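You operate a simulated robot arm through the tools that you are given. There is no shell and no other tool. Be economical: measure what you need, move in short steps, check, and stop when the job is done.

Carry out the task below with a simulated robot arm. There is one attempt and no reset: what you move stays moved.

JOB
Slide the rail tray to the outer mark, clamp it and stand the white roller in it.
Fine: the rail lever frees the tray and holds it again. Set down upright: what you pick out. Where these are worked on the way, their far stop is far enough and under half their travel is too little: rail lever.

The check looks at the end state, three seconds after you hand in, the way a careful person would. Anything else that was tipped, shoved, dropped, spilled or broken makes it a failure.

ROBOT AND FRAMES
A 7-joint arm with a fingered hand, fixed in place. Base frame: the origin is at the foot of the arm, x ahead of it, y to its left, z up. Units: m, degrees, N and s.
With the tool pointing down near the work surface it reaches from about 0.26 to 0.7 m from the base axis. Its first joint turns from -166.0 to 166.0 degrees. Payload 4 kg.
The TCP is the grasp point between the finger pads, 0.026 m short of the fingertips. In the tool frame z runs along the fingers and y along their closing line. Largest opening 0.156 m; the body of the gripper starts 0.073 m behind the TCP. The gripper is a hand of 4 fingers: y runs from the thumb to the fingers, the wrist lies at [0, 0, -0.239] in the tool frame, and closing takes about 1.5 s.
Orientation is told as [roll, pitch, yaw] about the base's x, y, z axes, in that order, counted from this pose: with the fingers straight down and closing along the base's y, the tool's x points along the base's -x, its y along +y and its z along -z.

CONTROLS
- The arm moves only by the tool apply_moves. Its argument "rows" is a list of rows, each a list of 6 numbers: the turn, a rotation vector about the base's x, y, z in rad, then the shift along the base's x, y, z in m. In form: [[wx, wy, wz, x, y, z], ...]. A call has 1 to 8 rows; each row shifts and turns the commanded pose from where the row before left it. "fingers" is the finger opening in m, from 0 to 0.156, set as the call begins (left out, the last holds). A row lasts 0.2 s, in which the tool goes at most 0.05 m and 8.6 degrees; a call with a longer step from one row to the next is refused whole, and so is a gripper value outside its range. A pose out of reach is approached as far as the arm can. The call stops where the force on the tool passes 40 N (or 10 N more than at its start, if that is more) or the arm is blocked; 0.2 s more then pass. The fingers move at their own pace (about 0.072 m/s each) and stop on an object; they squeeze with about 21 N. The grip force told is the motor's: it shows also when the fingers shut on nothing. Time passes only in rows, and 0.2 s behind the last, so rows that do not move let the fingers close. The reply holds the time, the measured pose of the TCP, the force on the tool along the base axes, the opening and the grip force, in the units named above and with some noise, with the torque about the TCP (base axes, N m) and any sound that the robot's microphone picked up.
- Cameras (640 x 400 px; columns grow to the right, rows downward): "scene" is fixed at [0.2167, -0.6483, 1.6222]; the picture's right is [0.66, -0.75, 0.00], its down [-0.67, -0.59, -0.46] and it looks along [0.34, 0.30, -0.89] (base axes); focal length 354 px, centre (320, 200). "wrist" rides on the gripper at [0.058, -0.058, -0.091] in the tool frame; the picture's right is [0.71, 0.71, 0.00], its down [-0.53, 0.53, -0.67] and it looks along [-0.47, 0.47, 0.74] (tool axes); focal length 265 px, centre (320, 200). There is no depth. A picture from a camera that has moved, and an enlarged one, comes with that camera's place and axes in the base frame and with its lens.
- snapshot(camera): a new picture of that camera. It takes no simulated time.
- finger_targets(finger1, finger2, finger3, thumb_bend): sets how far each is bent, from 0 (flat) to 1 (curled in); at 0.3 the hand is open as for a grip, at 0.7 the pads meet at the TCP. One left out holds its place. A second passes; each finger stops where it meets its share of the squeeze, and holds until it gets a number again. A gripper value or a shape takes the hand back. It gives what a move gives, with no picture; readings hold the bend of each and the force on the fingers (four entries, about 0 where the hand has none), thumb and palm.
- preshape(shape): the hand has 4 fingers and takes this shape, open, in about a second: jaw (thumb against the fingers, like two jaws); tri (thumb and two fingers); tip (a fingertip pinch); poke (one finger out to press); point (the index stretched); flat (the hand flat); cup (the hand cupped); fist (a fist). The gripper value then closes the fingers along that shape, each until it touches; the sizes above hold for jaw. It gives what a move gives, with no picture.
- close_up(camera, box): a new picture of the part [left, top, right, bottom] of that camera's present view, enlarged. It takes no simulated time.
- hand_in(): hands the job in; it is judged then, once.

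Go step by step. Nothing tells you positions but the pictures and the camera data: compare them with the known pose of the tool, close in by small moves and look again before you grip or let go. The budget is 120 turns and 68 pictures, counting those below and the enlarged ones. Unless the task says otherwise, let go and move clear before handing in, and close with one line.

The tools are called by a JSON object that holds its "api" and its "payload". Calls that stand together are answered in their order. apply_moves: Moves the arm, as the interface text tells. Its arguments: {"type":"object","properties":{"rows":{"type":"array","items":{"type":"array","items":{"type":"number"}}},"fingers":{"type":"number"}},"required":["rows"]} The other tools are called the same way: preshape (shape) gives the hand a shape; finger_targets (finger1, finger2, finger3, thumb_bend) moves the fingers one by one; snapshot (camera) takes a picture; close_up (camera, box) takes an enlarged picture of a part of a camera's view; hand_in () hands the job in.

At the start:

```text
t: 0.0
position: [0.4193, -0.2395, 1.1466]
orientation: [0.0, 0.0, -0.1]
ft_force: [1.2, 0.6, 0.6]
moment: [-0.01, -0.01, 0.0]
opening: 0.1559
grasp_force: 0.1
shape: jaw
bend: [0.3, 0.3, 0.3, 0.3]
finger forces: [0.0, 0.0, 0.1, 0.0, 0.0, 0.0]
```

scene: 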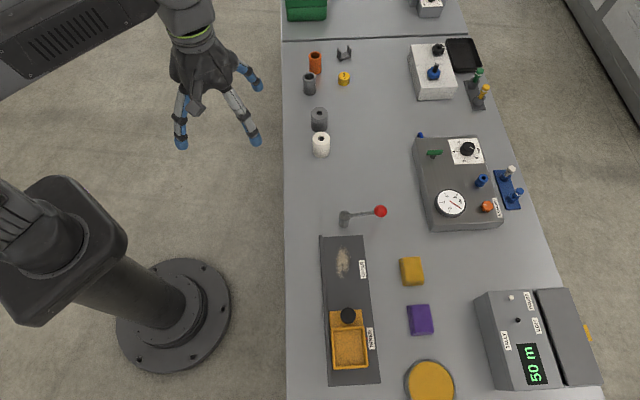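
wrist: 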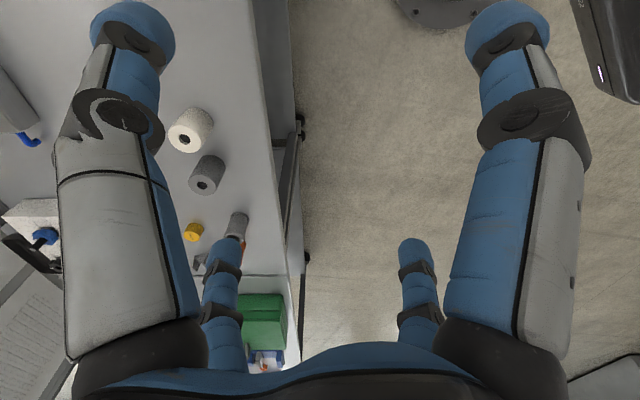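

I see a rail plate with an orange tray at its "inner" end (near the bottom of the picture), a lever with a red knob, and a white roller. I'll enlarge those areas to measure them.

{"api": "close_up", "payload": {"camera": "scene", "box": [290, 190, 450, 400]}}

{"api": "close_up", "payload": {"camera": "scene", "box": [280, 30, 400, 180]}}

```text
1.90 times, centred on (370, 295) of scene
camera zoom: at [0.2167, -0.6483, 1.6222], right [0.66, -0.75, 0.0], down [-0.67, -0.59, -0.46], along [0.34, 0.3, -0.89], focal length 674 px, centre (225, 19)
```

zoom: 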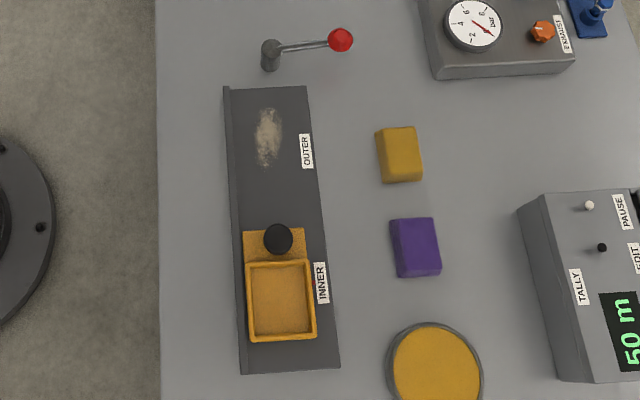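

```text
2.67 times, centred on (340, 105) of scene
camera zoom: at [0.2167, -0.6483, 1.6222], right [0.66, -0.75, 0.0], down [-0.67, -0.59, -0.46], along [0.34, 0.3, -0.89], focal length 944 px, centre (267, 453)
```

zoom: 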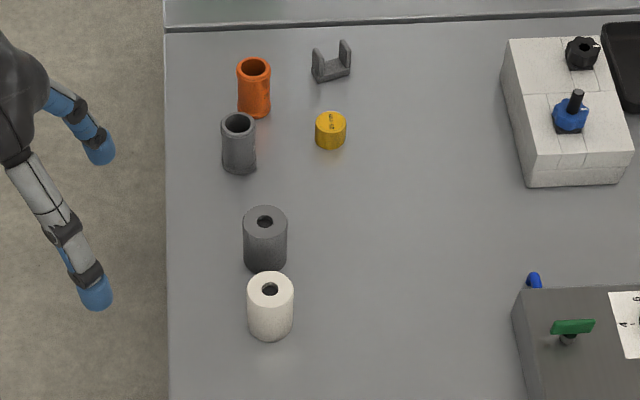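

The white roller stands near (0.61, -0.30) with its top at about z 0.92. The table is at about z 0.87, and the tray travels about 0.14 m along (+x, +y). I'll bring the hand over to look at the rail and lever from closer in.

{"api": "apply_moves", "payload": {"rows": [[0, 0, 0, -0.015, -0.045, 0], [0, 0, 0, -0.015, -0.045, 0], [0, 0, 0, -0.015, -0.045, 0], [0, 0, 0, -0.015, -0.045, 0], [0, 0, 0, -0.015, -0.045, 0], [0, 0, 0, -0.015, -0.045, 0], [0, 0, 0, -0.015, -0.045, 0], [0, 0, 0, -0.015, -0.045, 0]]}}

{"api": "snapshot", "payload": {"camera": "wrist"}}

```text
t: 1.8
position: [0.3135, -0.5073, 1.1436]
orientation: [-0.1, 0.0, 0.0]
ft_force: [-0.7, -0.5, -0.1]
moment: [0.01, 0.01, 0.0]
opening: 0.156
grasp_force: 0.1
shape: jaw
bend: [0.3, 0.3, 0.3, 0.3]
finger forces: [0.0, 0.0, 0.0, 0.0, 0.0, 0.0]
out of reach, approached as far as the arm can: row 6, 7, 8
```

```text
63 pictures are left
camera wrist: at [0.2551, -0.5654, 1.2347], right [-0.71, 0.71, 0.0], down [0.53, 0.53, 0.67], along [0.47, 0.47, -0.74], focal length 265 px, centre (320, 200)
```

wrist: 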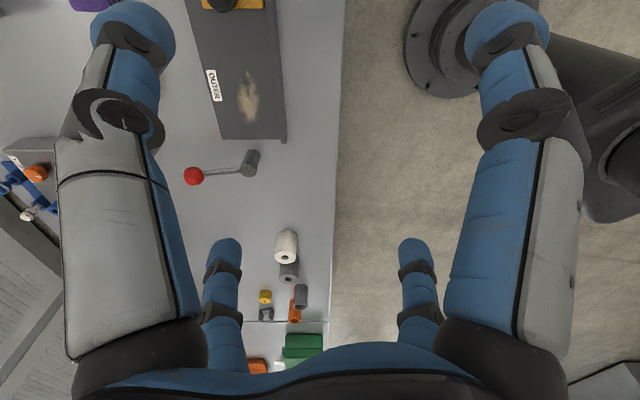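

From here the rail, the lever and the roller are all in view. I'll enlarge the lever and rail area to see which way the lever works.

{"api": "close_up", "payload": {"camera": "wrist", "box": [150, 0, 350, 200]}}

{"api": "close_up", "payload": {"camera": "scene", "box": [320, 190, 400, 250]}}

```text
2.00 times, centred on (250, 100) of wrist
camera zoom: at [0.2551, -0.5654, 1.2347], right [-0.71, 0.71, 0.0], down [0.53, 0.53, 0.67], along [0.47, 0.47, -0.74], focal length 531 px, centre (460, 400)
```

zoom: 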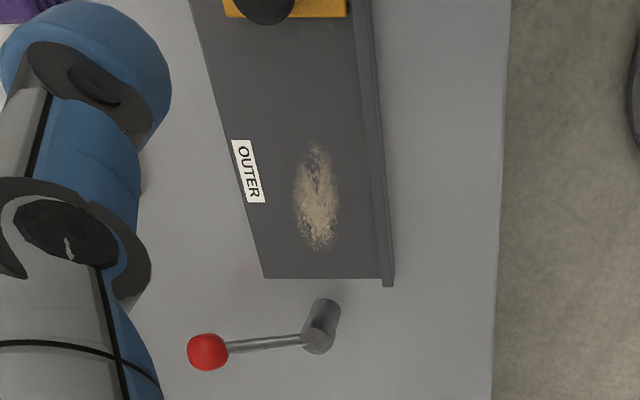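

```text
6.67 times, centred on (360, 220) of scene
camera zoom: at [0.2167, -0.6483, 1.6222], right [0.66, -0.75, 0.0], down [-0.67, -0.59, -0.46], along [0.34, 0.3, -0.89], focal length 2360 px, centre (53, 67)
```

zoom: 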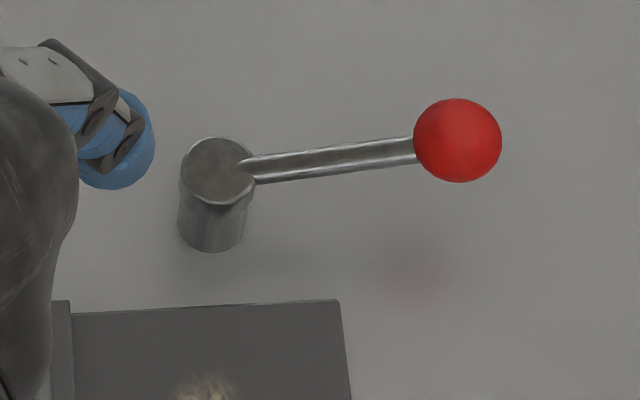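

The lever is an upright post near (0.488, -0.479) with its top at about z 0.925. Its rod ends in a red knob near (0.538, -0.534, 0.943), which is at the edge of reach. The four fingers form a cross, so I'll tilt the hand outwards and bring it above the knob to cage it.

{"api": "apply_moves", "payload": {"rows": [[-0.0987, -0.0987, 0, 0.03, 0.02, 0], [-0.0987, -0.0987, 0, 0.03, 0.02, 0], [-0.0987, -0.0987, 0, 0.03, 0.0, 0], [-0.0987, -0.0987, 0, 0.03, 0, 0]]}}

```text
t: 2.8
position: [0.4345, -0.4679, 1.1445]
orientation: [-24.0, -22.1, 4.6]
ft_force: [0.4, -0.2, 0.3]
moment: [0.04, 0.01, 0.02]
opening: 0.1558
grasp_force: 0.1
shape: jaw
bend: [0.3, 0.3, 0.3, 0.3]
finger forces: [0.0, 0.1, 0.0, 0.1, 0.0, 0.1]
```

The command follows the measured pose. I'll go to the pre-position 0.10 m short of the knob along the tool axis.

{"api": "apply_moves", "payload": {"rows": [[0, 0, 0, 0.022, -0.01, -0.039], [0, 0, 0, 0.022, -0.01, -0.039], [0, 0, 0, 0.022, -0.009, -0.038], [0, 0, 0, 0, 0, 0]], "fingers": 0.08}}

{"api": "snapshot", "payload": {"camera": "wrist"}}

{"api": "close_up", "payload": {"camera": "scene", "box": [300, 150, 440, 290]}}

```text
t: 3.8
position: [0.5008, -0.4988, 1.0294]
orientation: [-23.9, -22.1, 4.7]
ft_force: [0.4, -0.5, 0.5]
moment: [-0.02, 0.02, 0.02]
opening: 0.0808
grasp_force: 0.1
shape: jaw
bend: [0.36, 0.36, 0.36, 0.7]
finger forces: [0.1, 0.0, 0.0, 0.0, 0.0, 0.0]
```

```text
60 pictures are left
camera wrist: at [0.407, -0.5235, 1.1051], right [-0.6, 0.6, -0.53], down [0.28, 0.78, 0.57], along [0.75, 0.19, -0.63], focal length 265 px, centre (320, 200)
```

wrist: 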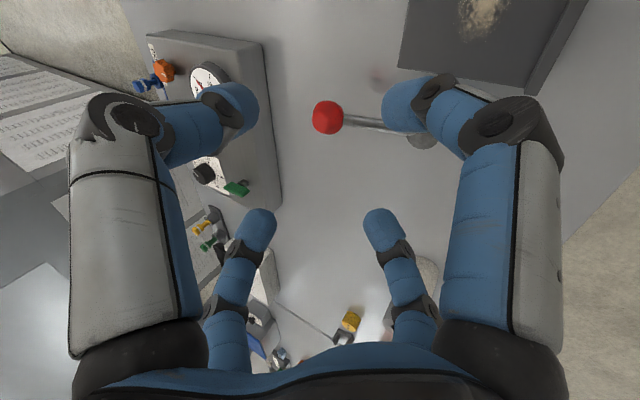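

```text
2.86 times, centred on (370, 220) of scene
camera zoom: at [0.2167, -0.6483, 1.6222], right [0.66, -0.75, 0.0], down [-0.67, -0.59, -0.46], along [0.34, 0.3, -0.89], focal length 1012 px, centre (177, 143)
```

zoom: 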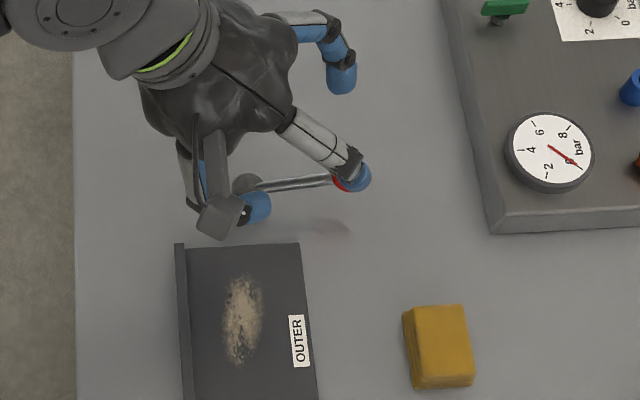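

The wrist view confirms the knob at about (0.535, -0.532, 0.943). I'll advance along the tool axis so that the fingers surround it, with the rod passing between two of them.

{"api": "apply_moves", "payload": {"rows": [[0, 0, 0, 0.011, -0.011, -0.029], [0, 0, 0, 0.011, -0.011, -0.029], [0, 0, 0, 0.012, -0.011, -0.028], [0, 0, 0, 0, 0, 0]]}}

{"api": "snapshot", "payload": {"camera": "wrist"}}

```text
t: 4.8
position: [0.5334, -0.5321, 0.9429]
orientation: [-23.9, -22.1, 4.6]
ft_force: [-0.4, 0.5, 0.1]
moment: [0.02, 0.01, -0.01]
opening: 0.0806
grasp_force: 0.2
shape: jaw
bend: [0.36, 0.36, 0.36, 0.7]
finger forces: [0.0, 0.0, 0.1, 0.0, 0.1, 0.1]
```

```text
58 pictures are left
camera wrist: at [0.4413, -0.5564, 1.0191], right [-0.6, 0.6, -0.53], down [0.28, 0.78, 0.57], along [0.75, 0.19, -0.63], focal length 265 px, centre (320, 200)
```

wrist: 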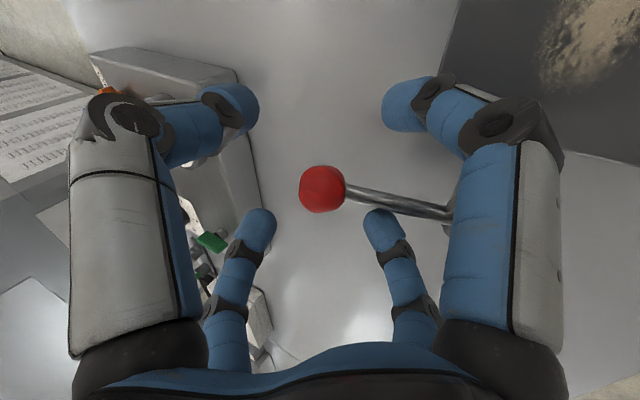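

The knob is centred in the cage. I'll narrow the fingers a little and then nudge away from the rail, watching the force.

{"api": "apply_moves", "payload": {"rows": [[0, 0, 0, 0, 0, 0], [0, 0, 0, 0, 0, 0], [0, 0, 0, 0, 0, 0]], "fingers": 0.045}}

{"api": "apply_moves", "payload": {"rows": [[0, 0, 0, 0.0055, 0.005, 0], [0, 0, 0, 0.0055, 0.005, 0], [0, 0, 0, 0.0055, 0.005, 0], [0, 0, 0, 0.0055, 0.005, 0]]}}

{"api": "snapshot", "payload": {"camera": "wrist"}}

```text
t: 5.6
position: [0.5338, -0.5311, 0.9426]
orientation: [-23.8, -22.0, 4.6]
ft_force: [0.5, 4.4, 0.1]
moment: [0.19, -0.05, 0.05]
opening: 0.0461
grasp_force: 0.1
shape: jaw
bend: [0.48, 0.45, 0.48, 0.7]
finger forces: [0.0, 4.0, 0.1, 0.1, 0.0, 0.0]
```

```text
t: 6.6
position: [0.5561, -0.5104, 0.9433]
orientation: [-23.9, -21.9, 4.7]
ft_force: [-0.7, 1.4, 0.6]
moment: [-0.05, 0.03, 0.03]
opening: 0.0451
grasp_force: 0.1
shape: jaw
bend: [0.48, 0.48, 0.48, 0.7]
finger forces: [1.0, 0.0, 0.0, 0.0, 0.1, 0.1]
```

```text
57 pictures are left
camera wrist: at [0.4637, -0.5354, 1.0197], right [-0.6, 0.6, -0.53], down [0.28, 0.78, 0.57], along [0.75, 0.19, -0.63], focal length 265 px, centre (320, 200)
```

wrist: 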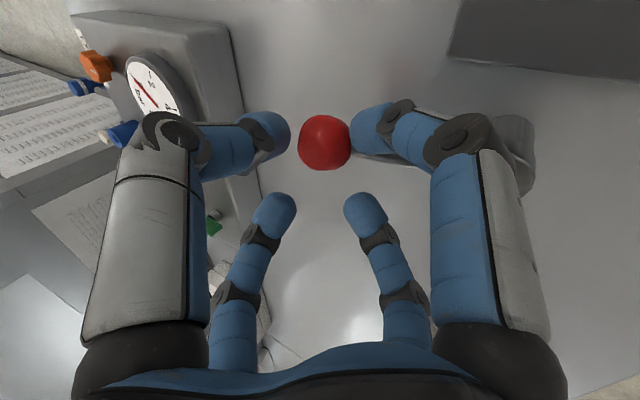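

The knob has not moved yet and the cage has just touched it. I'll keep pushing the same way.

{"api": "apply_moves", "payload": {"rows": [[0, 0, 0, 0.0055, 0.005, 0], [0, 0, 0, 0.0055, 0.005, 0], [0, 0, 0, 0.0055, 0.005, 0], [0, 0, 0, 0.0055, 0.005, 0]]}}

{"api": "snapshot", "payload": {"camera": "wrist"}}

```text
t: 7.6
position: [0.5787, -0.4906, 0.9452]
orientation: [-23.7, -21.9, 4.7]
ft_force: [-2.1, -1.2, 1.3]
moment: [0.0, 0.09, -0.01]
opening: 0.0455
grasp_force: 0.0
shape: jaw
bend: [0.47, 0.48, 0.48, 0.7]
finger forces: [2.3, 0.0, 0.0, 0.0, 0.1, 0.1]
```

```text
56 pictures are left
camera wrist: at [0.4856, -0.5151, 1.02], right [-0.6, 0.6, -0.53], down [0.28, 0.78, 0.57], along [0.75, 0.19, -0.63], focal length 265 px, centre (320, 200)
```

wrist: 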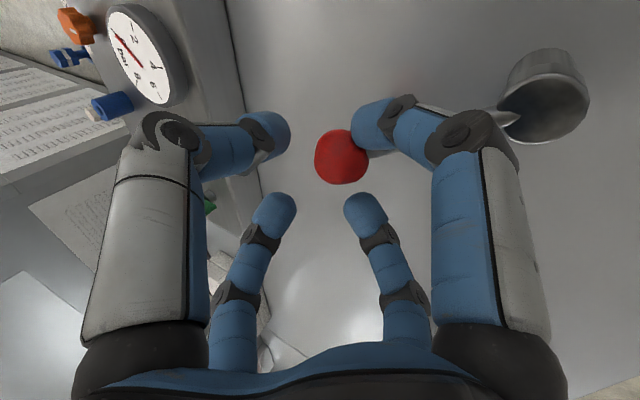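

The lever turns away from the rail with little force. I'll follow the arc, turning the hand with it.

{"api": "apply_moves", "payload": {"rows": [[0, 0, 0.11, 0.001, 0.012, 0], [0, 0, 0.11, 0, 0.012, 0], [0, 0, 0.11, -0.001, 0.012, 0], [0, 0, 0.11, -0.003, 0.01, 0], [0, 0, 0.11, -0.004, 0.01, 0], [0, 0, 0.11, -0.004, 0.01, 0]]}}

{"api": "snapshot", "payload": {"camera": "wrist"}}

{"api": "close_up", "payload": {"camera": "scene", "box": [300, 150, 440, 290]}}

```text
t: 9.0
position: [0.5676, -0.4242, 0.9456]
orientation: [-24.0, -21.9, 42.6]
ft_force: [0.3, -5.0, 3.1]
moment: [-0.26, 0.05, 0.06]
opening: 0.046
grasp_force: 0.0
shape: jaw
bend: [0.46, 0.48, 0.48, 0.7]
finger forces: [5.9, 0.0, 0.1, 0.0, 0.1, 0.1]
```

```text
55 pictures are left
camera wrist: at [0.5088, -0.5005, 1.0214], right [-0.84, 0.1, -0.53], down [-0.26, 0.78, 0.56], along [0.48, 0.61, -0.63], focal length 265 px, centre (320, 200)
```

wrist: 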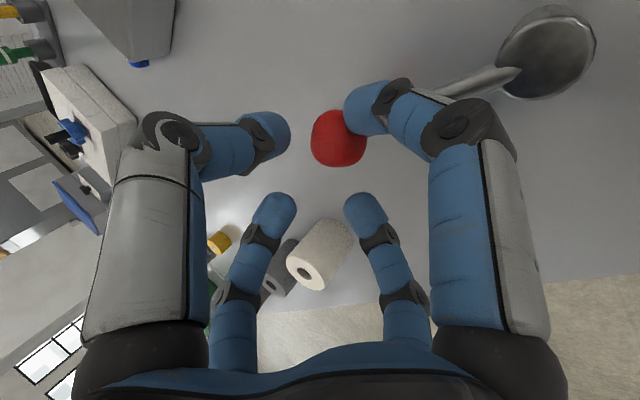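

```text
2.86 times, centred on (370, 220) of scene
camera zoom: at [0.2167, -0.6483, 1.6222], right [0.66, -0.75, 0.0], down [-0.67, -0.59, -0.46], along [0.34, 0.3, -0.89], focal length 1012 px, centre (177, 143)
```

zoom: 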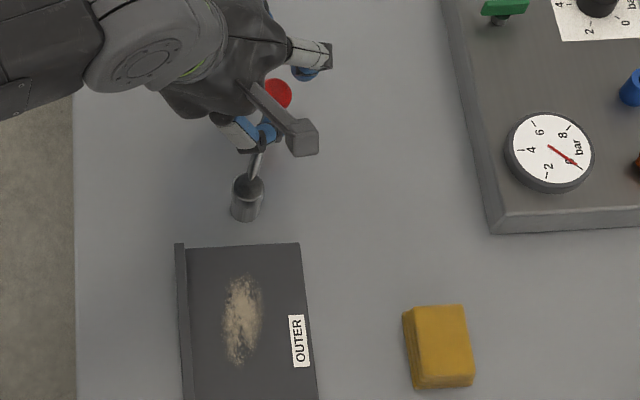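

The lever has turned about 70° and is still moving. I'll continue to its stop.

{"api": "apply_moves", "payload": {"rows": [[0, 0, 0.1, -0.006, 0.008, 0], [0, 0, 0.1, -0.007, 0.008, 0], [0, 0, 0.1, -0.007, 0.007, 0], [0, 0, 0.1, -0.008, 0.006, 0]]}}

{"api": "close_up", "payload": {"camera": "scene", "box": [300, 150, 440, 290]}}

```text
t: 10.0
position: [0.5398, -0.3909, 0.9418]
orientation: [-23.5, -22.3, 65.4]
ft_force: [0.1, 0.3, -0.1]
moment: [0.02, 0.0, 0.0]
opening: 0.0449
grasp_force: 0.0
shape: jaw
bend: [0.48, 0.48, 0.48, 0.7]
finger forces: [0.0, 0.1, 0.0, 0.0, 0.0, 0.0]
```

```text
2.86 times, centred on (370, 220) of scene
camera zoom: at [0.2167, -0.6483, 1.6222], right [0.66, -0.75, 0.0], down [-0.67, -0.59, -0.46], along [0.34, 0.3, -0.89], focal length 1012 px, centre (177, 143)
```

zoom: 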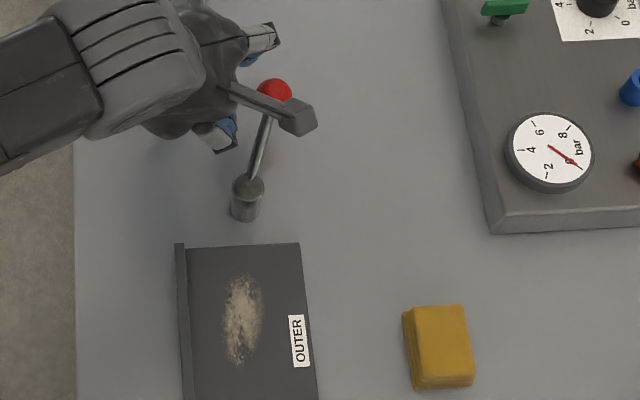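

The lever rests about 70° from where it started and the fingers slipped past it, which suggests it reached its stop. I'll lift off and go over to the tray knob, undoing the yaw on the way.

{"api": "apply_moves", "payload": {"rows": [[0, 0, 0, -0.015, 0.0, 0.045], [0, 0, 0, -0.015, 0.0, 0.045], [0, 0, -0.13, -0.02, -0.01, 0.035], [0, 0, -0.13, -0.025, -0.03, 0], [0, 0, -0.13, -0.025, -0.03, 0], [0, 0, -0.13, -0.025, -0.03, 0], [0, 0, -0.13, -0.025, -0.03, 0], [0, 0, -0.13, -0.02, -0.03, 0]], "fingers": 0.09}}

{"api": "apply_moves", "payload": {"rows": [[0, 0, -0.13, -0.005, -0.02, 0], [0, 0, -0.13, -0.005, -0.01, 0], [0, 0, 0, 0, 0, 0]]}}

{"api": "snapshot", "payload": {"camera": "wrist"}}

{"api": "snapshot", "payload": {"camera": "scene"}}

```text
t: 11.8
position: [0.3691, -0.5556, 1.0697]
orientation: [-23.9, -21.9, 20.6]
ft_force: [0.1, -0.5, 0.0]
moment: [0.0, 0.0, 0.01]
opening: 0.0892
grasp_force: 0.1
shape: jaw
bend: [0.33, 0.33, 0.33, 0.7]
finger forces: [0.0, 0.1, 0.0, 0.0, 0.1, 0.0]
```

```text
t: 12.6
position: [0.3588, -0.5853, 1.0692]
orientation: [-23.8, -21.9, 5.6]
ft_force: [-0.3, -0.7, 0.1]
moment: [0.0, -0.03, 0.02]
opening: 0.0896
grasp_force: 0.1
shape: jaw
bend: [0.33, 0.33, 0.33, 0.7]
finger forces: [0.0, 0.1, 0.1, 0.0, 0.0, 0.1]
```

```text
52 pictures are left
camera wrist: at [0.2666, -0.6116, 1.1454], right [-0.61, 0.59, -0.53], down [0.26, 0.78, 0.57], along [0.75, 0.21, -0.63], focal length 265 px, centre (320, 200)
```

wrist: 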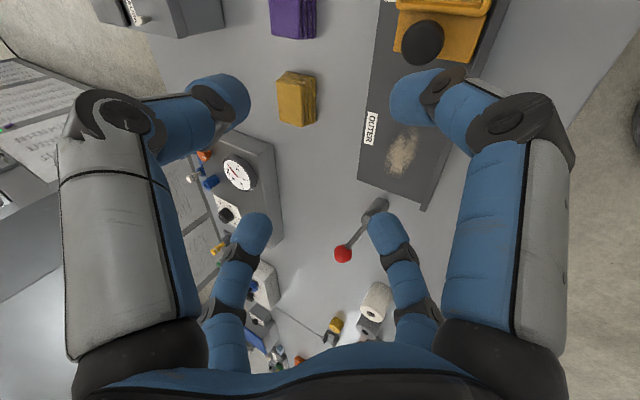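

```text
51 pictures are left
```

scene: 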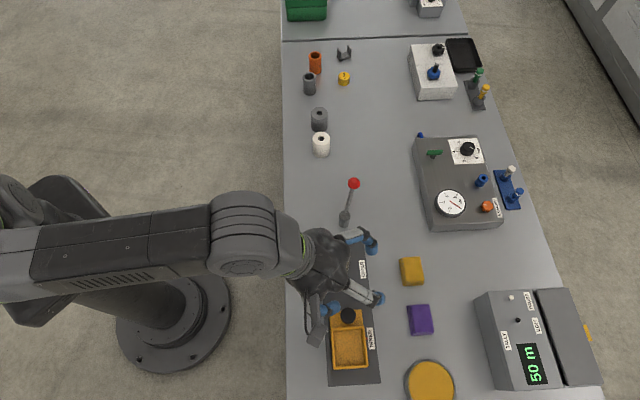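

The tray knob is at about (0.332, -0.617, 0.93) and roughly 29 mm wide, and the lever stands at its new place. I'll go to a point 0.08 m short of the knob along the tool axis.

{"api": "apply_moves", "payload": {"rows": [[0, 0, 0, -0.03, -0.001, -0.025], [0, 0, 0, -0.028, -0.001, -0.035], [0, 0, 0, 0, 0, -0.01], [0, 0, 0, 0, 0, 0]]}}

{"api": "snapshot", "payload": {"camera": "wrist"}}

```text
t: 13.6
position: [0.3016, -0.5872, 0.9971]
orientation: [-23.9, -22.0, 5.8]
ft_force: [-0.3, 0.0, -0.7]
moment: [-0.02, -0.02, 0.03]
opening: 0.0895
grasp_force: 0.1
shape: jaw
bend: [0.33, 0.33, 0.33, 0.7]
finger forces: [0.0, 0.1, 0.0, 0.0, 0.0, 0.0]
```

```text
50 pictures are left
camera wrist: at [0.2096, -0.6134, 1.0739], right [-0.61, 0.59, -0.53], down [0.26, 0.78, 0.57], along [0.75, 0.21, -0.63], focal length 265 px, centre (320, 200)
```

wrist: 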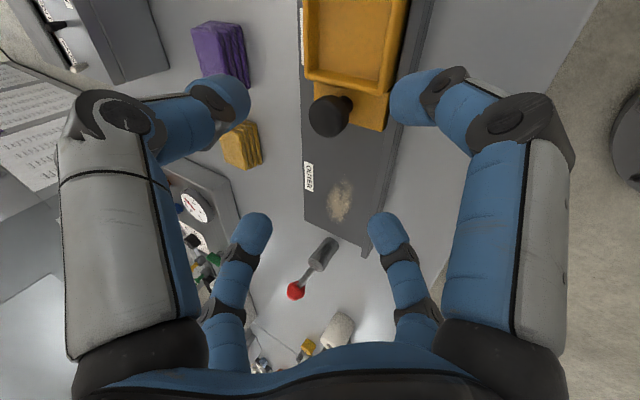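

The handle is a ball on a short post at about (0.337, -0.616, 0.912). I'll narrow the fingers and advance around it.

{"api": "apply_moves", "payload": {"rows": [[0, 0, 0, 0, 0, 0], [0, 0, 0, 0.011, -0.009, -0.024], [0, 0, 0, 0.011, -0.009, -0.024], [0, 0, 0, 0.011, -0.009, -0.024], [0, 0, 0, 0, 0, 0]], "fingers": 0.064}}

{"api": "snapshot", "payload": {"camera": "wrist"}}

{"api": "close_up", "payload": {"camera": "scene", "box": [290, 260, 410, 400]}}

```text
t: 14.8
position: [0.3356, -0.6132, 0.9276]
orientation: [-24.0, -22.1, 5.8]
ft_force: [0.8, -0.1, 5.9]
moment: [-0.01, 0.25, 0.03]
opening: 0.0637
grasp_force: 0.0
shape: jaw
bend: [0.42, 0.41, 0.41, 0.7]
finger forces: [5.2, 0.0, 0.0, 0.1, 0.0, 0.0]
```

```text
49 pictures are left
camera wrist: at [0.2431, -0.6406, 1.0039], right [-0.61, 0.59, -0.53], down [0.26, 0.78, 0.57], along [0.75, 0.21, -0.63], focal length 265 px, centre (320, 200)
```

wrist: 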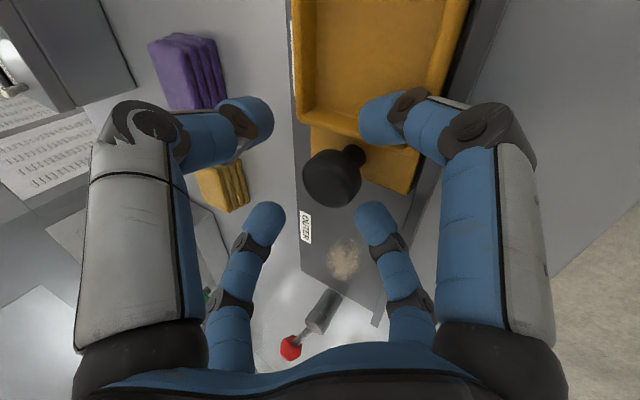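

```text
2.86 times, centred on (350, 330) of scene
camera zoom: at [0.2167, -0.6483, 1.6222], right [0.66, -0.75, 0.0], down [-0.67, -0.59, -0.46], along [0.34, 0.3, -0.89], focal length 1012 px, centre (234, -171)
```

zoom: 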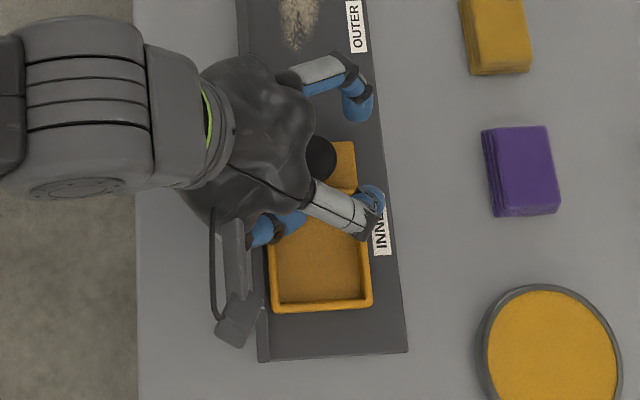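

Finger 1 is resting lightly on the tray rim and the ball is slightly off centre. I'll lift a few millimetres, centre and close on the ball.

{"api": "apply_moves", "payload": {"rows": [[0, 0, 0, 0, -0.004, 0.006], [0, 0, 0, -0.001, -0.003, 0], [0, 0, 0, 0, 0, 0]]}}

{"api": "apply_moves", "payload": {"rows": [[0, 0, 0, 0, 0, 0], [0, 0, 0, 0, 0, 0], [0, 0, 0, 0, 0, 0], [0, 0, 0, 0, 0, 0], [0, 0, 0, 0, 0, 0]], "fingers": 0.02}}

{"api": "snapshot", "payload": {"camera": "wrist"}}

```text
t: 15.6
position: [0.3343, -0.621, 0.9331]
orientation: [-23.9, -22.0, 5.8]
ft_force: [-0.2, 0.4, -0.4]
moment: [0.0, 0.03, -0.01]
opening: 0.0641
grasp_force: 0.0
shape: jaw
bend: [0.41, 0.41, 0.41, 0.7]
finger forces: [0.0, 0.1, 0.0, 0.0, 0.0, 0.1]
```

```text
t: 16.8
position: [0.3345, -0.6201, 0.9325]
orientation: [-23.8, -22.0, 5.9]
ft_force: [-1.4, 9.5, -1.4]
moment: [0.23, 0.08, 0.12]
opening: 0.0215
grasp_force: 0.0
shape: jaw
bend: [0.58, 0.52, 0.75, 0.7]
finger forces: [0.9, 7.8, 0.0, 0.0, 0.1, 0.0]
```

```text
47 pictures are left
camera wrist: at [0.242, -0.6464, 1.0092], right [-0.61, 0.59, -0.53], down [0.26, 0.78, 0.57], along [0.75, 0.21, -0.63], focal length 265 px, centre (320, 200)
```

wrist: 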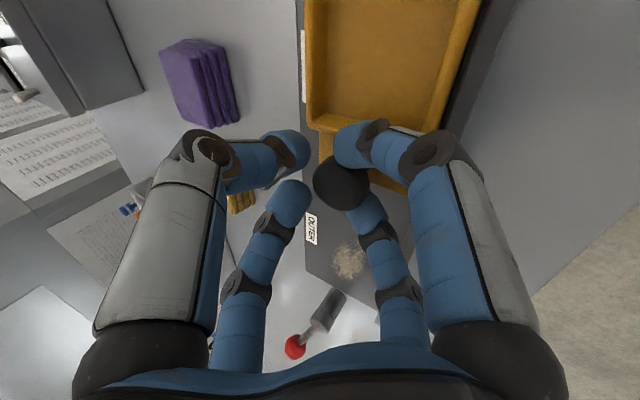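

The ball sits off centre to the right. I'll loosen, shift towards it and close again so that thumb and finger 1 are behind it.

{"api": "apply_moves", "payload": {"rows": [[0, 0, 0, 0, 0, 0], [0, 0, 0, -0.004, 0, -0.004], [0, 0, 0, -0.005, 0.001, -0.005], [0, 0, 0, 0, 0, 0]], "fingers": 0.05}}

{"api": "apply_moves", "payload": {"rows": [[0, 0, 0, 0, 0, 0], [0, 0, 0, 0, 0, 0], [0, 0, 0, 0, 0, 0], [0, 0, 0, 0, 0, 0], [0, 0, 0, 0, 0, 0]], "fingers": 0.01}}

{"api": "snapshot", "payload": {"camera": "wrist"}}

```text
t: 17.8
position: [0.325, -0.621, 0.9247]
orientation: [-24.0, -22.1, 5.8]
ft_force: [0.8, -0.4, 7.0]
moment: [-0.09, 0.24, -0.03]
opening: 0.0494
grasp_force: 0.0
shape: jaw
bend: [0.8, 0.46, 0.46, 0.7]
finger forces: [6.1, 0.1, 0.1, 0.1, 0.1, 0.0]
```

```text
t: 19.0
position: [0.3246, -0.6199, 0.9244]
orientation: [-23.8, -22.0, 5.8]
ft_force: [-2.4, 6.6, 4.1]
moment: [0.15, 0.12, 0.08]
opening: 0.0114
grasp_force: 0.1
shape: jaw
bend: [0.6, 0.59, 0.59, 0.7]
finger forces: [4.8, 6.8, 5.0, 0.1, 0.0, 0.0]
```

```text
46 pictures are left
camera wrist: at [0.2329, -0.6461, 1.0001], right [-0.61, 0.59, -0.53], down [0.26, 0.78, 0.57], along [0.75, 0.21, -0.63], focal length 265 px, centre (320, 200)
```

wrist: 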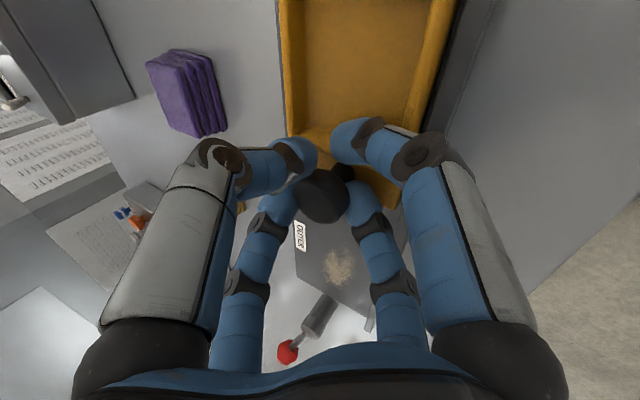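

The ball is held. I'll pull along the rail towards the outer mark in small steps.

{"api": "apply_moves", "payload": {"rows": [[0, 0, 0, 0.007, 0.007, 0], [0, 0, 0, 0.007, 0.007, 0], [0, 0, 0, 0.007, 0.007, 0], [0, 0, 0, 0.007, 0.007, 0]]}}

{"api": "close_up", "payload": {"camera": "scene", "box": [290, 190, 450, 400]}}

```text
t: 20.0
position: [0.3547, -0.5903, 0.9254]
orientation: [-23.7, -21.9, 5.8]
ft_force: [-6.3, 5.6, 4.0]
moment: [0.05, 0.24, -0.03]
opening: 0.0115
grasp_force: 0.0
shape: jaw
bend: [0.6, 0.59, 0.6, 0.7]
finger forces: [7.0, 6.6, 4.7, 0.0, 0.0, 0.1]
```

```text
1.90 times, centred on (370, 295) of scene
camera zoom: at [0.2167, -0.6483, 1.6222], right [0.66, -0.75, 0.0], down [-0.67, -0.59, -0.46], along [0.34, 0.3, -0.89], focal length 674 px, centre (225, 19)
```

zoom: 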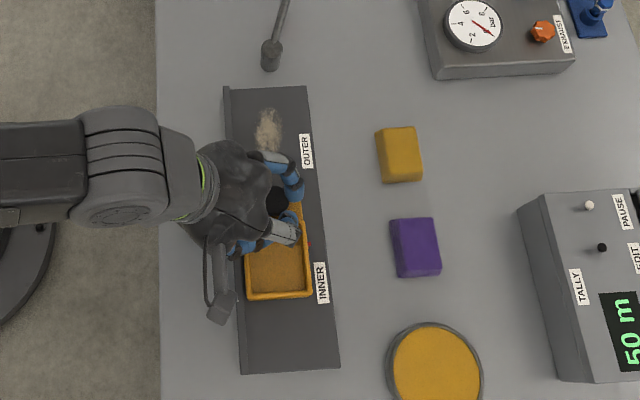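

The tray is free and follows the hand, about 42 mm so far. I'll continue.

{"api": "apply_moves", "payload": {"rows": [[0, 0, 0, 0.007, 0.007, 0], [0, 0, 0, 0.007, 0.007, 0], [0, 0, 0, 0.007, 0.007, 0], [0, 0, 0, 0.007, 0.007, 0], [0, 0, 0, 0.007, 0.007, 0], [0, 0, 0, 0.007, 0.007, 0]]}}

{"api": "close_up", "payload": {"camera": "scene", "box": [290, 190, 450, 400]}}

```text
t: 21.4
position: [0.3954, -0.5507, 0.9238]
orientation: [-23.9, -22.1, 5.8]
ft_force: [-5.1, 2.4, 2.0]
moment: [0.06, 0.22, -0.06]
opening: 0.0111
grasp_force: 0.1
shape: jaw
bend: [0.6, 0.6, 0.6, 0.7]
finger forces: [6.2, 5.8, 5.0, 0.1, 0.0, 0.0]
```

```text
1.90 times, centred on (370, 295) of scene
camera zoom: at [0.2167, -0.6483, 1.6222], right [0.66, -0.75, 0.0], down [-0.67, -0.59, -0.46], along [0.34, 0.3, -0.89], focal length 674 px, centre (225, 19)
```

zoom: 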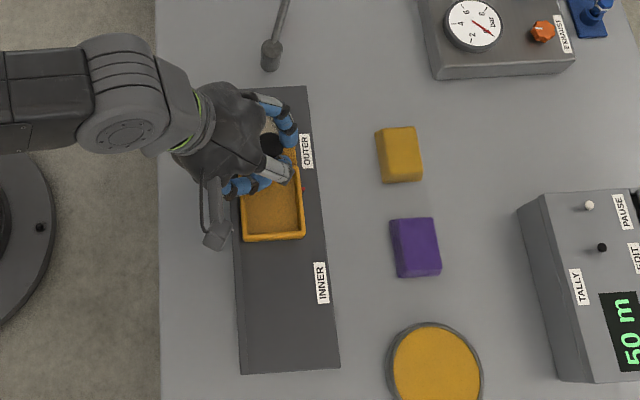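

The tray has moved 0.10 m, and there seems to be a small red pointer on its side. I'll enlarge it against the label.

{"api": "close_up", "payload": {"camera": "scene", "box": [335, 245, 385, 325]}}

```text
5.00 times, centred on (360, 285) of scene
camera zoom: at [0.2167, -0.6483, 1.6222], right [0.66, -0.75, 0.0], down [-0.67, -0.59, -0.46], along [0.34, 0.3, -0.89], focal length 1770 px, centre (120, -225)
```

zoom: 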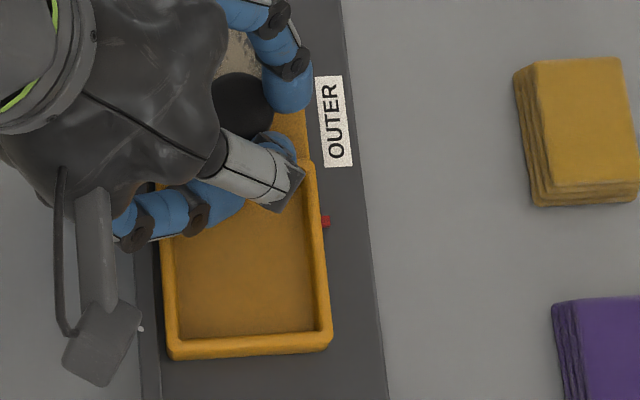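

The red pointer has about 43 mm left to the middle of the OUTER label. I'll move most of that and then check.

{"api": "apply_moves", "payload": {"rows": [[0, 0, 0, 0.007, 0.007, 0], [0, 0, 0, 0.007, 0.007, 0], [0, 0, 0, 0.007, 0.007, 0], [0, 0, 0, 0.006, 0.006, 0], [0, 0, 0, 0, 0, 0]]}}

{"api": "close_up", "payload": {"camera": "scene", "box": [335, 215, 385, 295]}}

```text
t: 22.6
position: [0.4217, -0.5208, 0.9241]
orientation: [-23.9, -21.9, 5.7]
ft_force: [0.2, -1.8, -3.2]
moment: [-0.06, 0.13, -0.06]
opening: 0.011
grasp_force: 0.0
shape: jaw
bend: [0.6, 0.6, 0.6, 0.7]
finger forces: [4.3, 5.1, 6.0, 0.0, 0.0, 0.1]
```

```text
5.00 times, centred on (360, 255) of scene
camera zoom: at [0.2167, -0.6483, 1.6222], right [0.66, -0.75, 0.0], down [-0.67, -0.59, -0.46], along [0.34, 0.3, -0.89], focal length 1770 px, centre (120, -75)
```

zoom: 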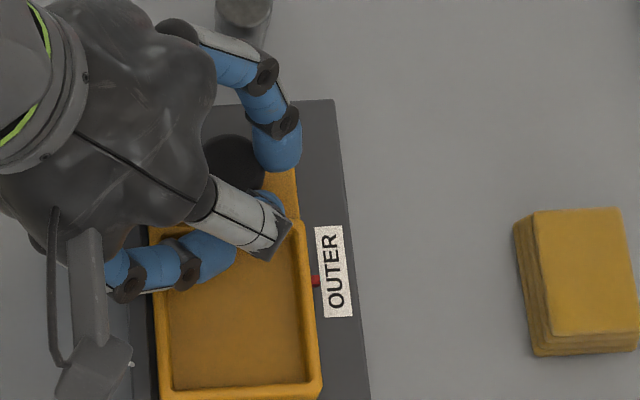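

About 6 mm remain to the label's middle, so I'll nudge a little further.

{"api": "apply_moves", "payload": {"rows": [[0, 0, 0, 0.0022, 0.0022, 0], [0, 0, 0, 0.0022, 0.0022, 0], [0, 0, 0, 0, 0, 0]]}}

{"api": "close_up", "payload": {"camera": "scene", "box": [335, 215, 385, 295]}}

```text
t: 23.4
position: [0.4256, -0.5179, 0.9244]
orientation: [-23.8, -22.0, 5.7]
ft_force: [-4.8, -3.2, 0.3]
moment: [-0.06, 0.2, -0.08]
opening: 0.011
grasp_force: 0.1
shape: jaw
bend: [0.6, 0.6, 0.6, 0.7]
finger forces: [6.5, 5.2, 5.5, 0.0, 0.4, 0.1]
```

```text
5.00 times, centred on (360, 255) of scene
camera zoom: at [0.2167, -0.6483, 1.6222], right [0.66, -0.75, 0.0], down [-0.67, -0.59, -0.46], along [0.34, 0.3, -0.89], focal length 1770 px, centre (120, -75)
```

zoom: 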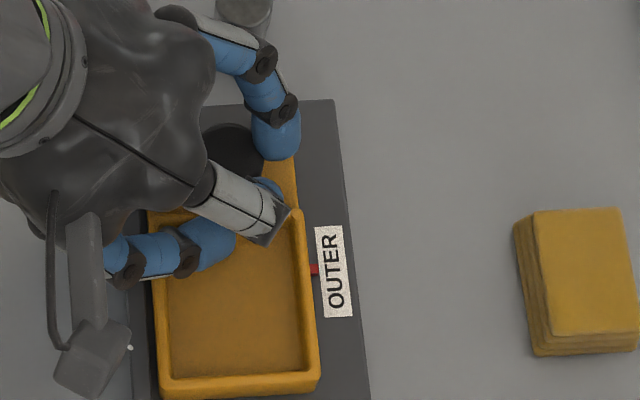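

The pointer now lines up with the middle of the OUTER label. I'll open and back out along the tool axis.

{"api": "apply_moves", "payload": {"rows": [[0, 0, 0, 0, 0, 0.001], [0, 0, 0, 0, 0, 0.002], [0, 0, 0, 0, 0, 0.002]], "fingers": 0.055}}

{"api": "apply_moves", "payload": {"rows": [[0, 0, 0, -0.007, 0.007, 0.018], [0, 0, 0, -0.012, 0.012, 0.035], [0, 0, 0, -0.012, 0.012, 0.035], [0, 0, 0, -0.012, 0.012, 0.035]]}}

{"api": "close_up", "payload": {"camera": "scene", "box": [335, 215, 385, 295]}}

{"api": "snapshot", "payload": {"camera": "wrist"}}

```text
t: 24.2
position: [0.4255, -0.5178, 0.9288]
orientation: [-23.8, -22.0, 5.8]
ft_force: [0.4, -0.5, 1.1]
moment: [0.0, 0.03, 0.0]
opening: 0.0547
grasp_force: 0.1
shape: jaw
bend: [0.45, 0.44, 0.44, 0.7]
finger forces: [0.9, 0.1, 0.0, 0.0, 0.1, 0.1]
```

```text
t: 25.2
position: [0.3837, -0.4764, 1.051]
orientation: [-23.8, -22.0, 5.7]
ft_force: [0.6, 0.5, -0.1]
moment: [-0.02, -0.03, 0.01]
opening: 0.0542
grasp_force: 0.1
shape: jaw
bend: [0.44, 0.44, 0.44, 0.7]
finger forces: [0.0, 0.0, 0.0, 0.1, 0.0, 0.0]
```

```text
5.00 times, centred on (360, 255) of scene
camera zoom: at [0.2167, -0.6483, 1.6222], right [0.66, -0.75, 0.0], down [-0.67, -0.59, -0.46], along [0.34, 0.3, -0.89], focal length 1770 px, centre (120, -75)
```

zoom: 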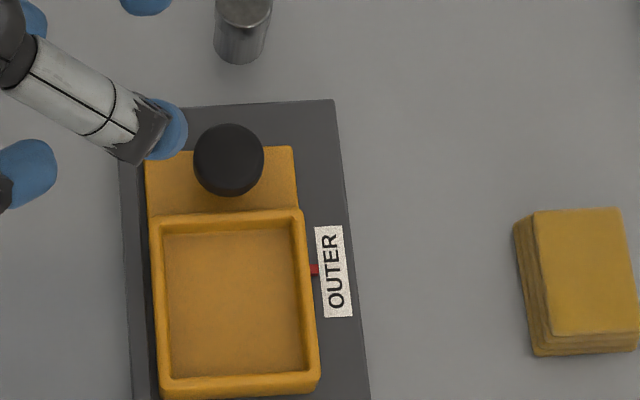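

```text
39 pictures are left
camera wrist: at [0.2909, -0.5033, 1.1273], right [-0.61, 0.59, -0.53], down [0.26, 0.78, 0.57], along [0.75, 0.21, -0.63], focal length 265 px, centre (320, 200)
```

wrist: 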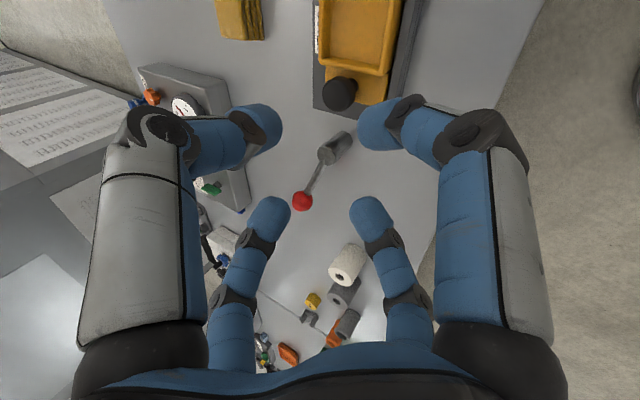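

The tray sits on the mark, untouched since release. Now the clamp: I'll swing round above the lever knob near (0.56, -0.446, 0.938) and cage it again.

{"api": "apply_moves", "payload": {"rows": [[0, 0, 0.125, 0.018, 0.004, 0], [0, 0, 0.125, 0.018, 0.004, 0], [0, 0, 0.125, 0.018, 0.004, 0], [0, 0, 0.125, 0.018, 0.004, 0], [0, 0, 0.125, 0.019, 0.004, -0.01], [0, 0, 0.125, 0.019, 0.003, -0.01], [0, 0, 0.125, 0.019, 0.003, -0.015], [0, 0, 0, 0, 0, 0]], "fingers": 0.08}}

{"api": "snapshot", "payload": {"camera": "wrist"}}

```text
t: 27.0
position: [0.5117, -0.4505, 1.0165]
orientation: [-23.9, -22.0, 56.0]
ft_force: [0.1, 0.1, -0.1]
moment: [0.05, 0.0, -0.02]
opening: 0.0795
grasp_force: 0.0
shape: jaw
bend: [0.36, 0.36, 0.36, 0.7]
finger forces: [0.0, 0.0, 0.1, 0.0, 0.0, 0.0]
```

```text
38 pictures are left
camera wrist: at [0.472, -0.538, 1.0933], right [-0.84, -0.09, -0.53], down [-0.43, 0.7, 0.57], along [0.32, 0.71, -0.63], focal length 265 px, centre (320, 200)
```

wrist: 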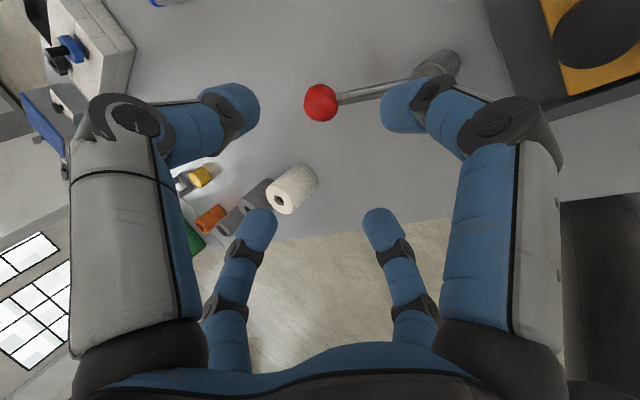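

The knob is at about (0.559, -0.456, 0.94), so I'll advance on it and narrow the cage.

{"api": "apply_moves", "payload": {"rows": [[0, 0, 0, 0.016, -0.002, -0.026], [0, 0, 0, 0.016, -0.002, -0.026], [0, 0, 0, 0.015, -0.001, -0.024], [0, 0, 0, 0, 0, 0]]}}

{"api": "apply_moves", "payload": {"rows": [[0, 0, 0, 0, 0, 0], [0, 0, 0, 0, 0, 0], [0, 0, 0, 0, 0, 0]], "fingers": 0.045}}

{"api": "snapshot", "payload": {"camera": "wrist"}}

```text
t: 28.0
position: [0.5594, -0.4551, 0.9405]
orientation: [-23.9, -22.1, 55.8]
ft_force: [-0.2, 0.2, 0.0]
moment: [0.01, -0.01, 0.0]
opening: 0.0796
grasp_force: 0.1
shape: jaw
bend: [0.36, 0.36, 0.36, 0.7]
finger forces: [0.1, 0.0, 0.1, 0.0, 0.0, 0.0]
```

```text
t: 28.8
position: [0.5599, -0.455, 0.9401]
orientation: [-23.8, -22.1, 55.9]
ft_force: [-0.1, 0.8, 0.2]
moment: [-0.04, 0.02, 0.01]
opening: 0.0453
grasp_force: 0.1
shape: jaw
bend: [0.48, 0.48, 0.48, 0.7]
finger forces: [0.0, 0.1, 0.0, 0.1, 0.1, 0.0]
```

```text
37 pictures are left
camera wrist: at [0.5199, -0.5432, 1.0169], right [-0.84, -0.09, -0.53], down [-0.43, 0.7, 0.57], along [0.32, 0.71, -0.63], focal length 265 px, centre (320, 200)
```

wrist: 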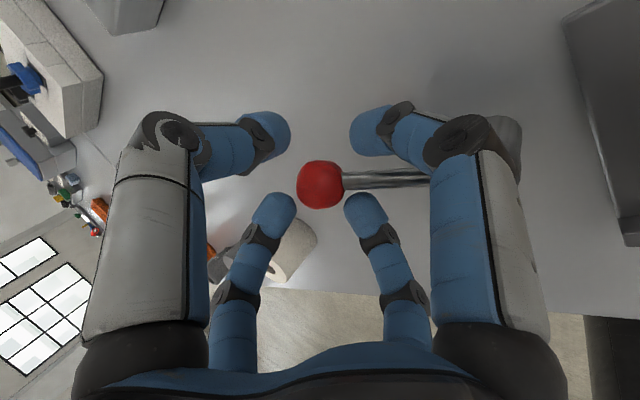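

The knob is nicely caged. I'll swing it back along the arc towards the rail, with the hand turning along.

{"api": "apply_moves", "payload": {"rows": [[0, 0, -0.08, 0.002, -0.012, 0], [0, 0, -0.11, 0.0005, -0.008, 0], [0, 0, -0.11, 0.0005, -0.008, 0], [0, 0, -0.11, -0.0015, -0.008, 0], [0, 0, -0.11, -0.0015, -0.008, 0], [0, 0, -0.11, -0.003, -0.0075, 0], [0, 0, -0.11, -0.003, -0.0075, 0]]}}

{"api": "snapshot", "payload": {"camera": "wrist"}}

```text
t: 30.4
position: [0.5525, -0.5132, 0.942]
orientation: [-23.9, -22.0, 13.4]
ft_force: [-0.5, 2.7, 1.4]
moment: [0.1, 0.03, 0.03]
opening: 0.0457
grasp_force: 0.0
shape: jaw
bend: [0.48, 0.47, 0.48, 0.7]
finger forces: [0.0, 1.9, 0.0, 0.0, 0.1, 0.0]
```

```text
36 pictures are left
camera wrist: at [0.464, -0.5524, 1.0176], right [-0.68, 0.5, -0.53], down [0.15, 0.81, 0.57], along [0.71, 0.31, -0.63], focal length 265 px, centre (320, 200)
```

wrist: 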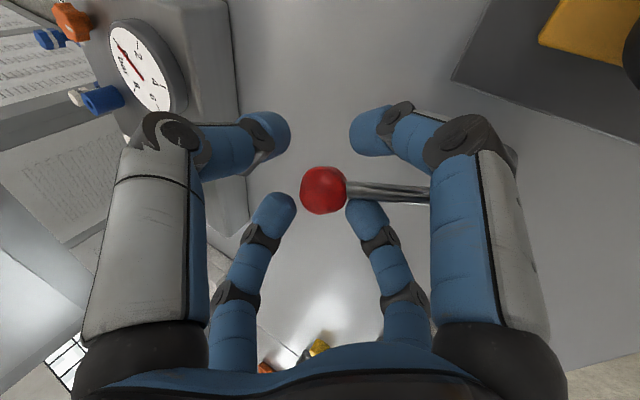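

The lever is following, with finger 2 pushing the rod. I'll continue to the original stop and slightly into it.

{"api": "apply_moves", "payload": {"rows": [[0, 0, -0.08, -0.0035, -0.0065, 0], [0, 0, -0.08, -0.0045, -0.0065, 0], [0, 0, -0.08, -0.0055, -0.006, 0], [0, 0, -0.08, -0.0055, -0.0055, 0], [0, 0, -0.05, -0.005, -0.004, 0], [0, 0, 0, 0, 0, 0]]}}

{"api": "close_up", "payload": {"camera": "scene", "box": [300, 150, 440, 290]}}

{"api": "snapshot", "payload": {"camera": "wrist"}}

```text
t: 31.8
position: [0.5296, -0.5401, 0.9414]
orientation: [-23.8, -22.1, -7.6]
ft_force: [4.0, 11.7, 5.8]
moment: [0.46, -0.22, 0.13]
opening: 0.0485
grasp_force: 0.1
shape: jaw
bend: [0.48, 0.41, 0.48, 0.7]
finger forces: [0.0, 11.4, 0.1, 0.0, 0.1, 0.1]
```

```text
2.86 times, centred on (370, 220) of scene
camera zoom: at [0.2167, -0.6483, 1.6222], right [0.66, -0.75, 0.0], down [-0.67, -0.59, -0.46], along [0.34, 0.3, -0.89], focal length 1012 px, centre (177, 143)
```

zoom: 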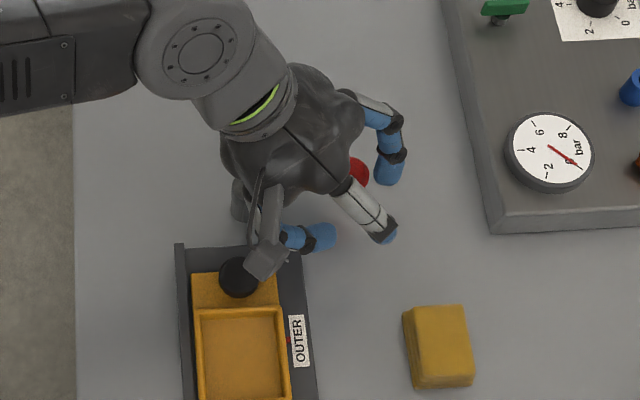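

```text
34 pictures are left
camera wrist: at [0.4342, -0.5448, 1.0179], right [-0.46, 0.71, -0.53], down [0.43, 0.7, 0.57], along [0.78, 0.03, -0.63], focal length 265 px, centre (320, 200)
```

wrist: 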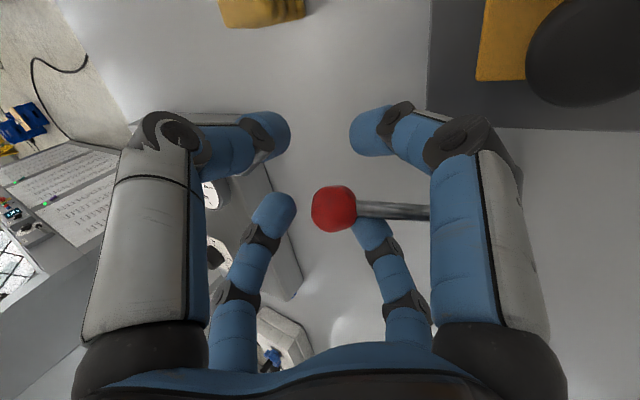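

The force climbed to about 12 N and the knob is back where it started, so the lever is at its clamped stop. I'll ease off and withdraw.

{"api": "apply_moves", "payload": {"rows": [[0, 0, 0, 0.004, 0.004, 0], [0, 0, 0, -0.012, 0.018, 0.035], [0, 0, 0, -0.012, 0.018, 0.035], [0, 0, 0, -0.012, 0.018, 0.035], [0, 0, 0, -0.012, 0.018, 0.035]], "fingers": 0.07}}

{"api": "close_up", "payload": {"camera": "scene", "box": [310, 180, 430, 300]}}

```text
t: 33.0
position: [0.4861, -0.4661, 1.0809]
orientation: [-23.8, -22.0, -7.7]
ft_force: [-0.4, -0.5, 0.1]
moment: [0.04, -0.02, -0.01]
opening: 0.0699
grasp_force: 0.0
shape: jaw
bend: [0.39, 0.39, 0.39, 0.7]
finger forces: [0.0, 0.1, 0.0, 0.0, 0.0, 0.1]
```

```text
3.33 times, centred on (370, 240) of scene
camera zoom: at [0.2167, -0.6483, 1.6222], right [0.66, -0.75, 0.0], down [-0.67, -0.59, -0.46], along [0.34, 0.3, -0.89], focal length 1180 px, centre (153, 67)
```

zoom: 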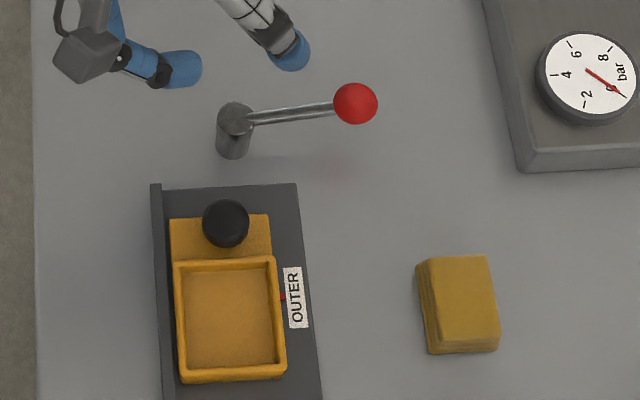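

The tray is on the mark and the lever is back at its clamped position. Next I'll bring the hand upright, return the yaw to zero, and move towards the white roller.

{"api": "apply_moves", "payload": {"rows": [[0.1175, 0.0754, 0, 0.0, 0.03, 0], [0.1175, 0.0754, 0, 0.0, 0.035, 0], [0.1175, 0.0754, 0, 0.01, 0.035, 0], [0.1175, 0.0754, 0, 0.01, 0.035, -0.01], [0, 0, 0.1075, 0.01, 0.02, -0.02], [0, 0, 0.1075, 0.01, 0.011, -0.03], [0, 0, 0, 0, 0, 0]], "fingers": 0.1}}

{"api": "snapshot", "payload": {"camera": "wrist"}}

```text
t: 34.6
position: [0.5245, -0.2991, 1.0209]
orientation: [0.0, 0.1, 0.0]
ft_force: [0.5, 0.0, 0.5]
moment: [0.03, 0.01, 0.0]
opening: 0.0999
grasp_force: 0.0
shape: jaw
bend: [0.31, 0.31, 0.31, 0.7]
finger forces: [0.0, 0.0, 0.1, 0.0, 0.1, 0.0]
```

```text
32 pictures are left
camera wrist: at [0.4669, -0.3584, 1.1104], right [-0.71, 0.71, 0.0], down [0.53, 0.53, 0.67], along [0.47, 0.47, -0.74], focal length 265 px, centre (320, 200)
```

wrist: 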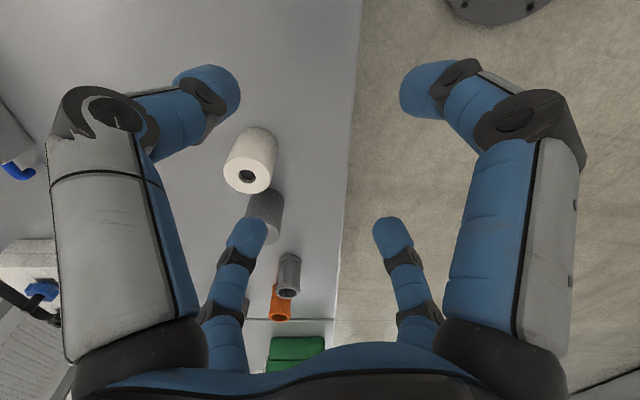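

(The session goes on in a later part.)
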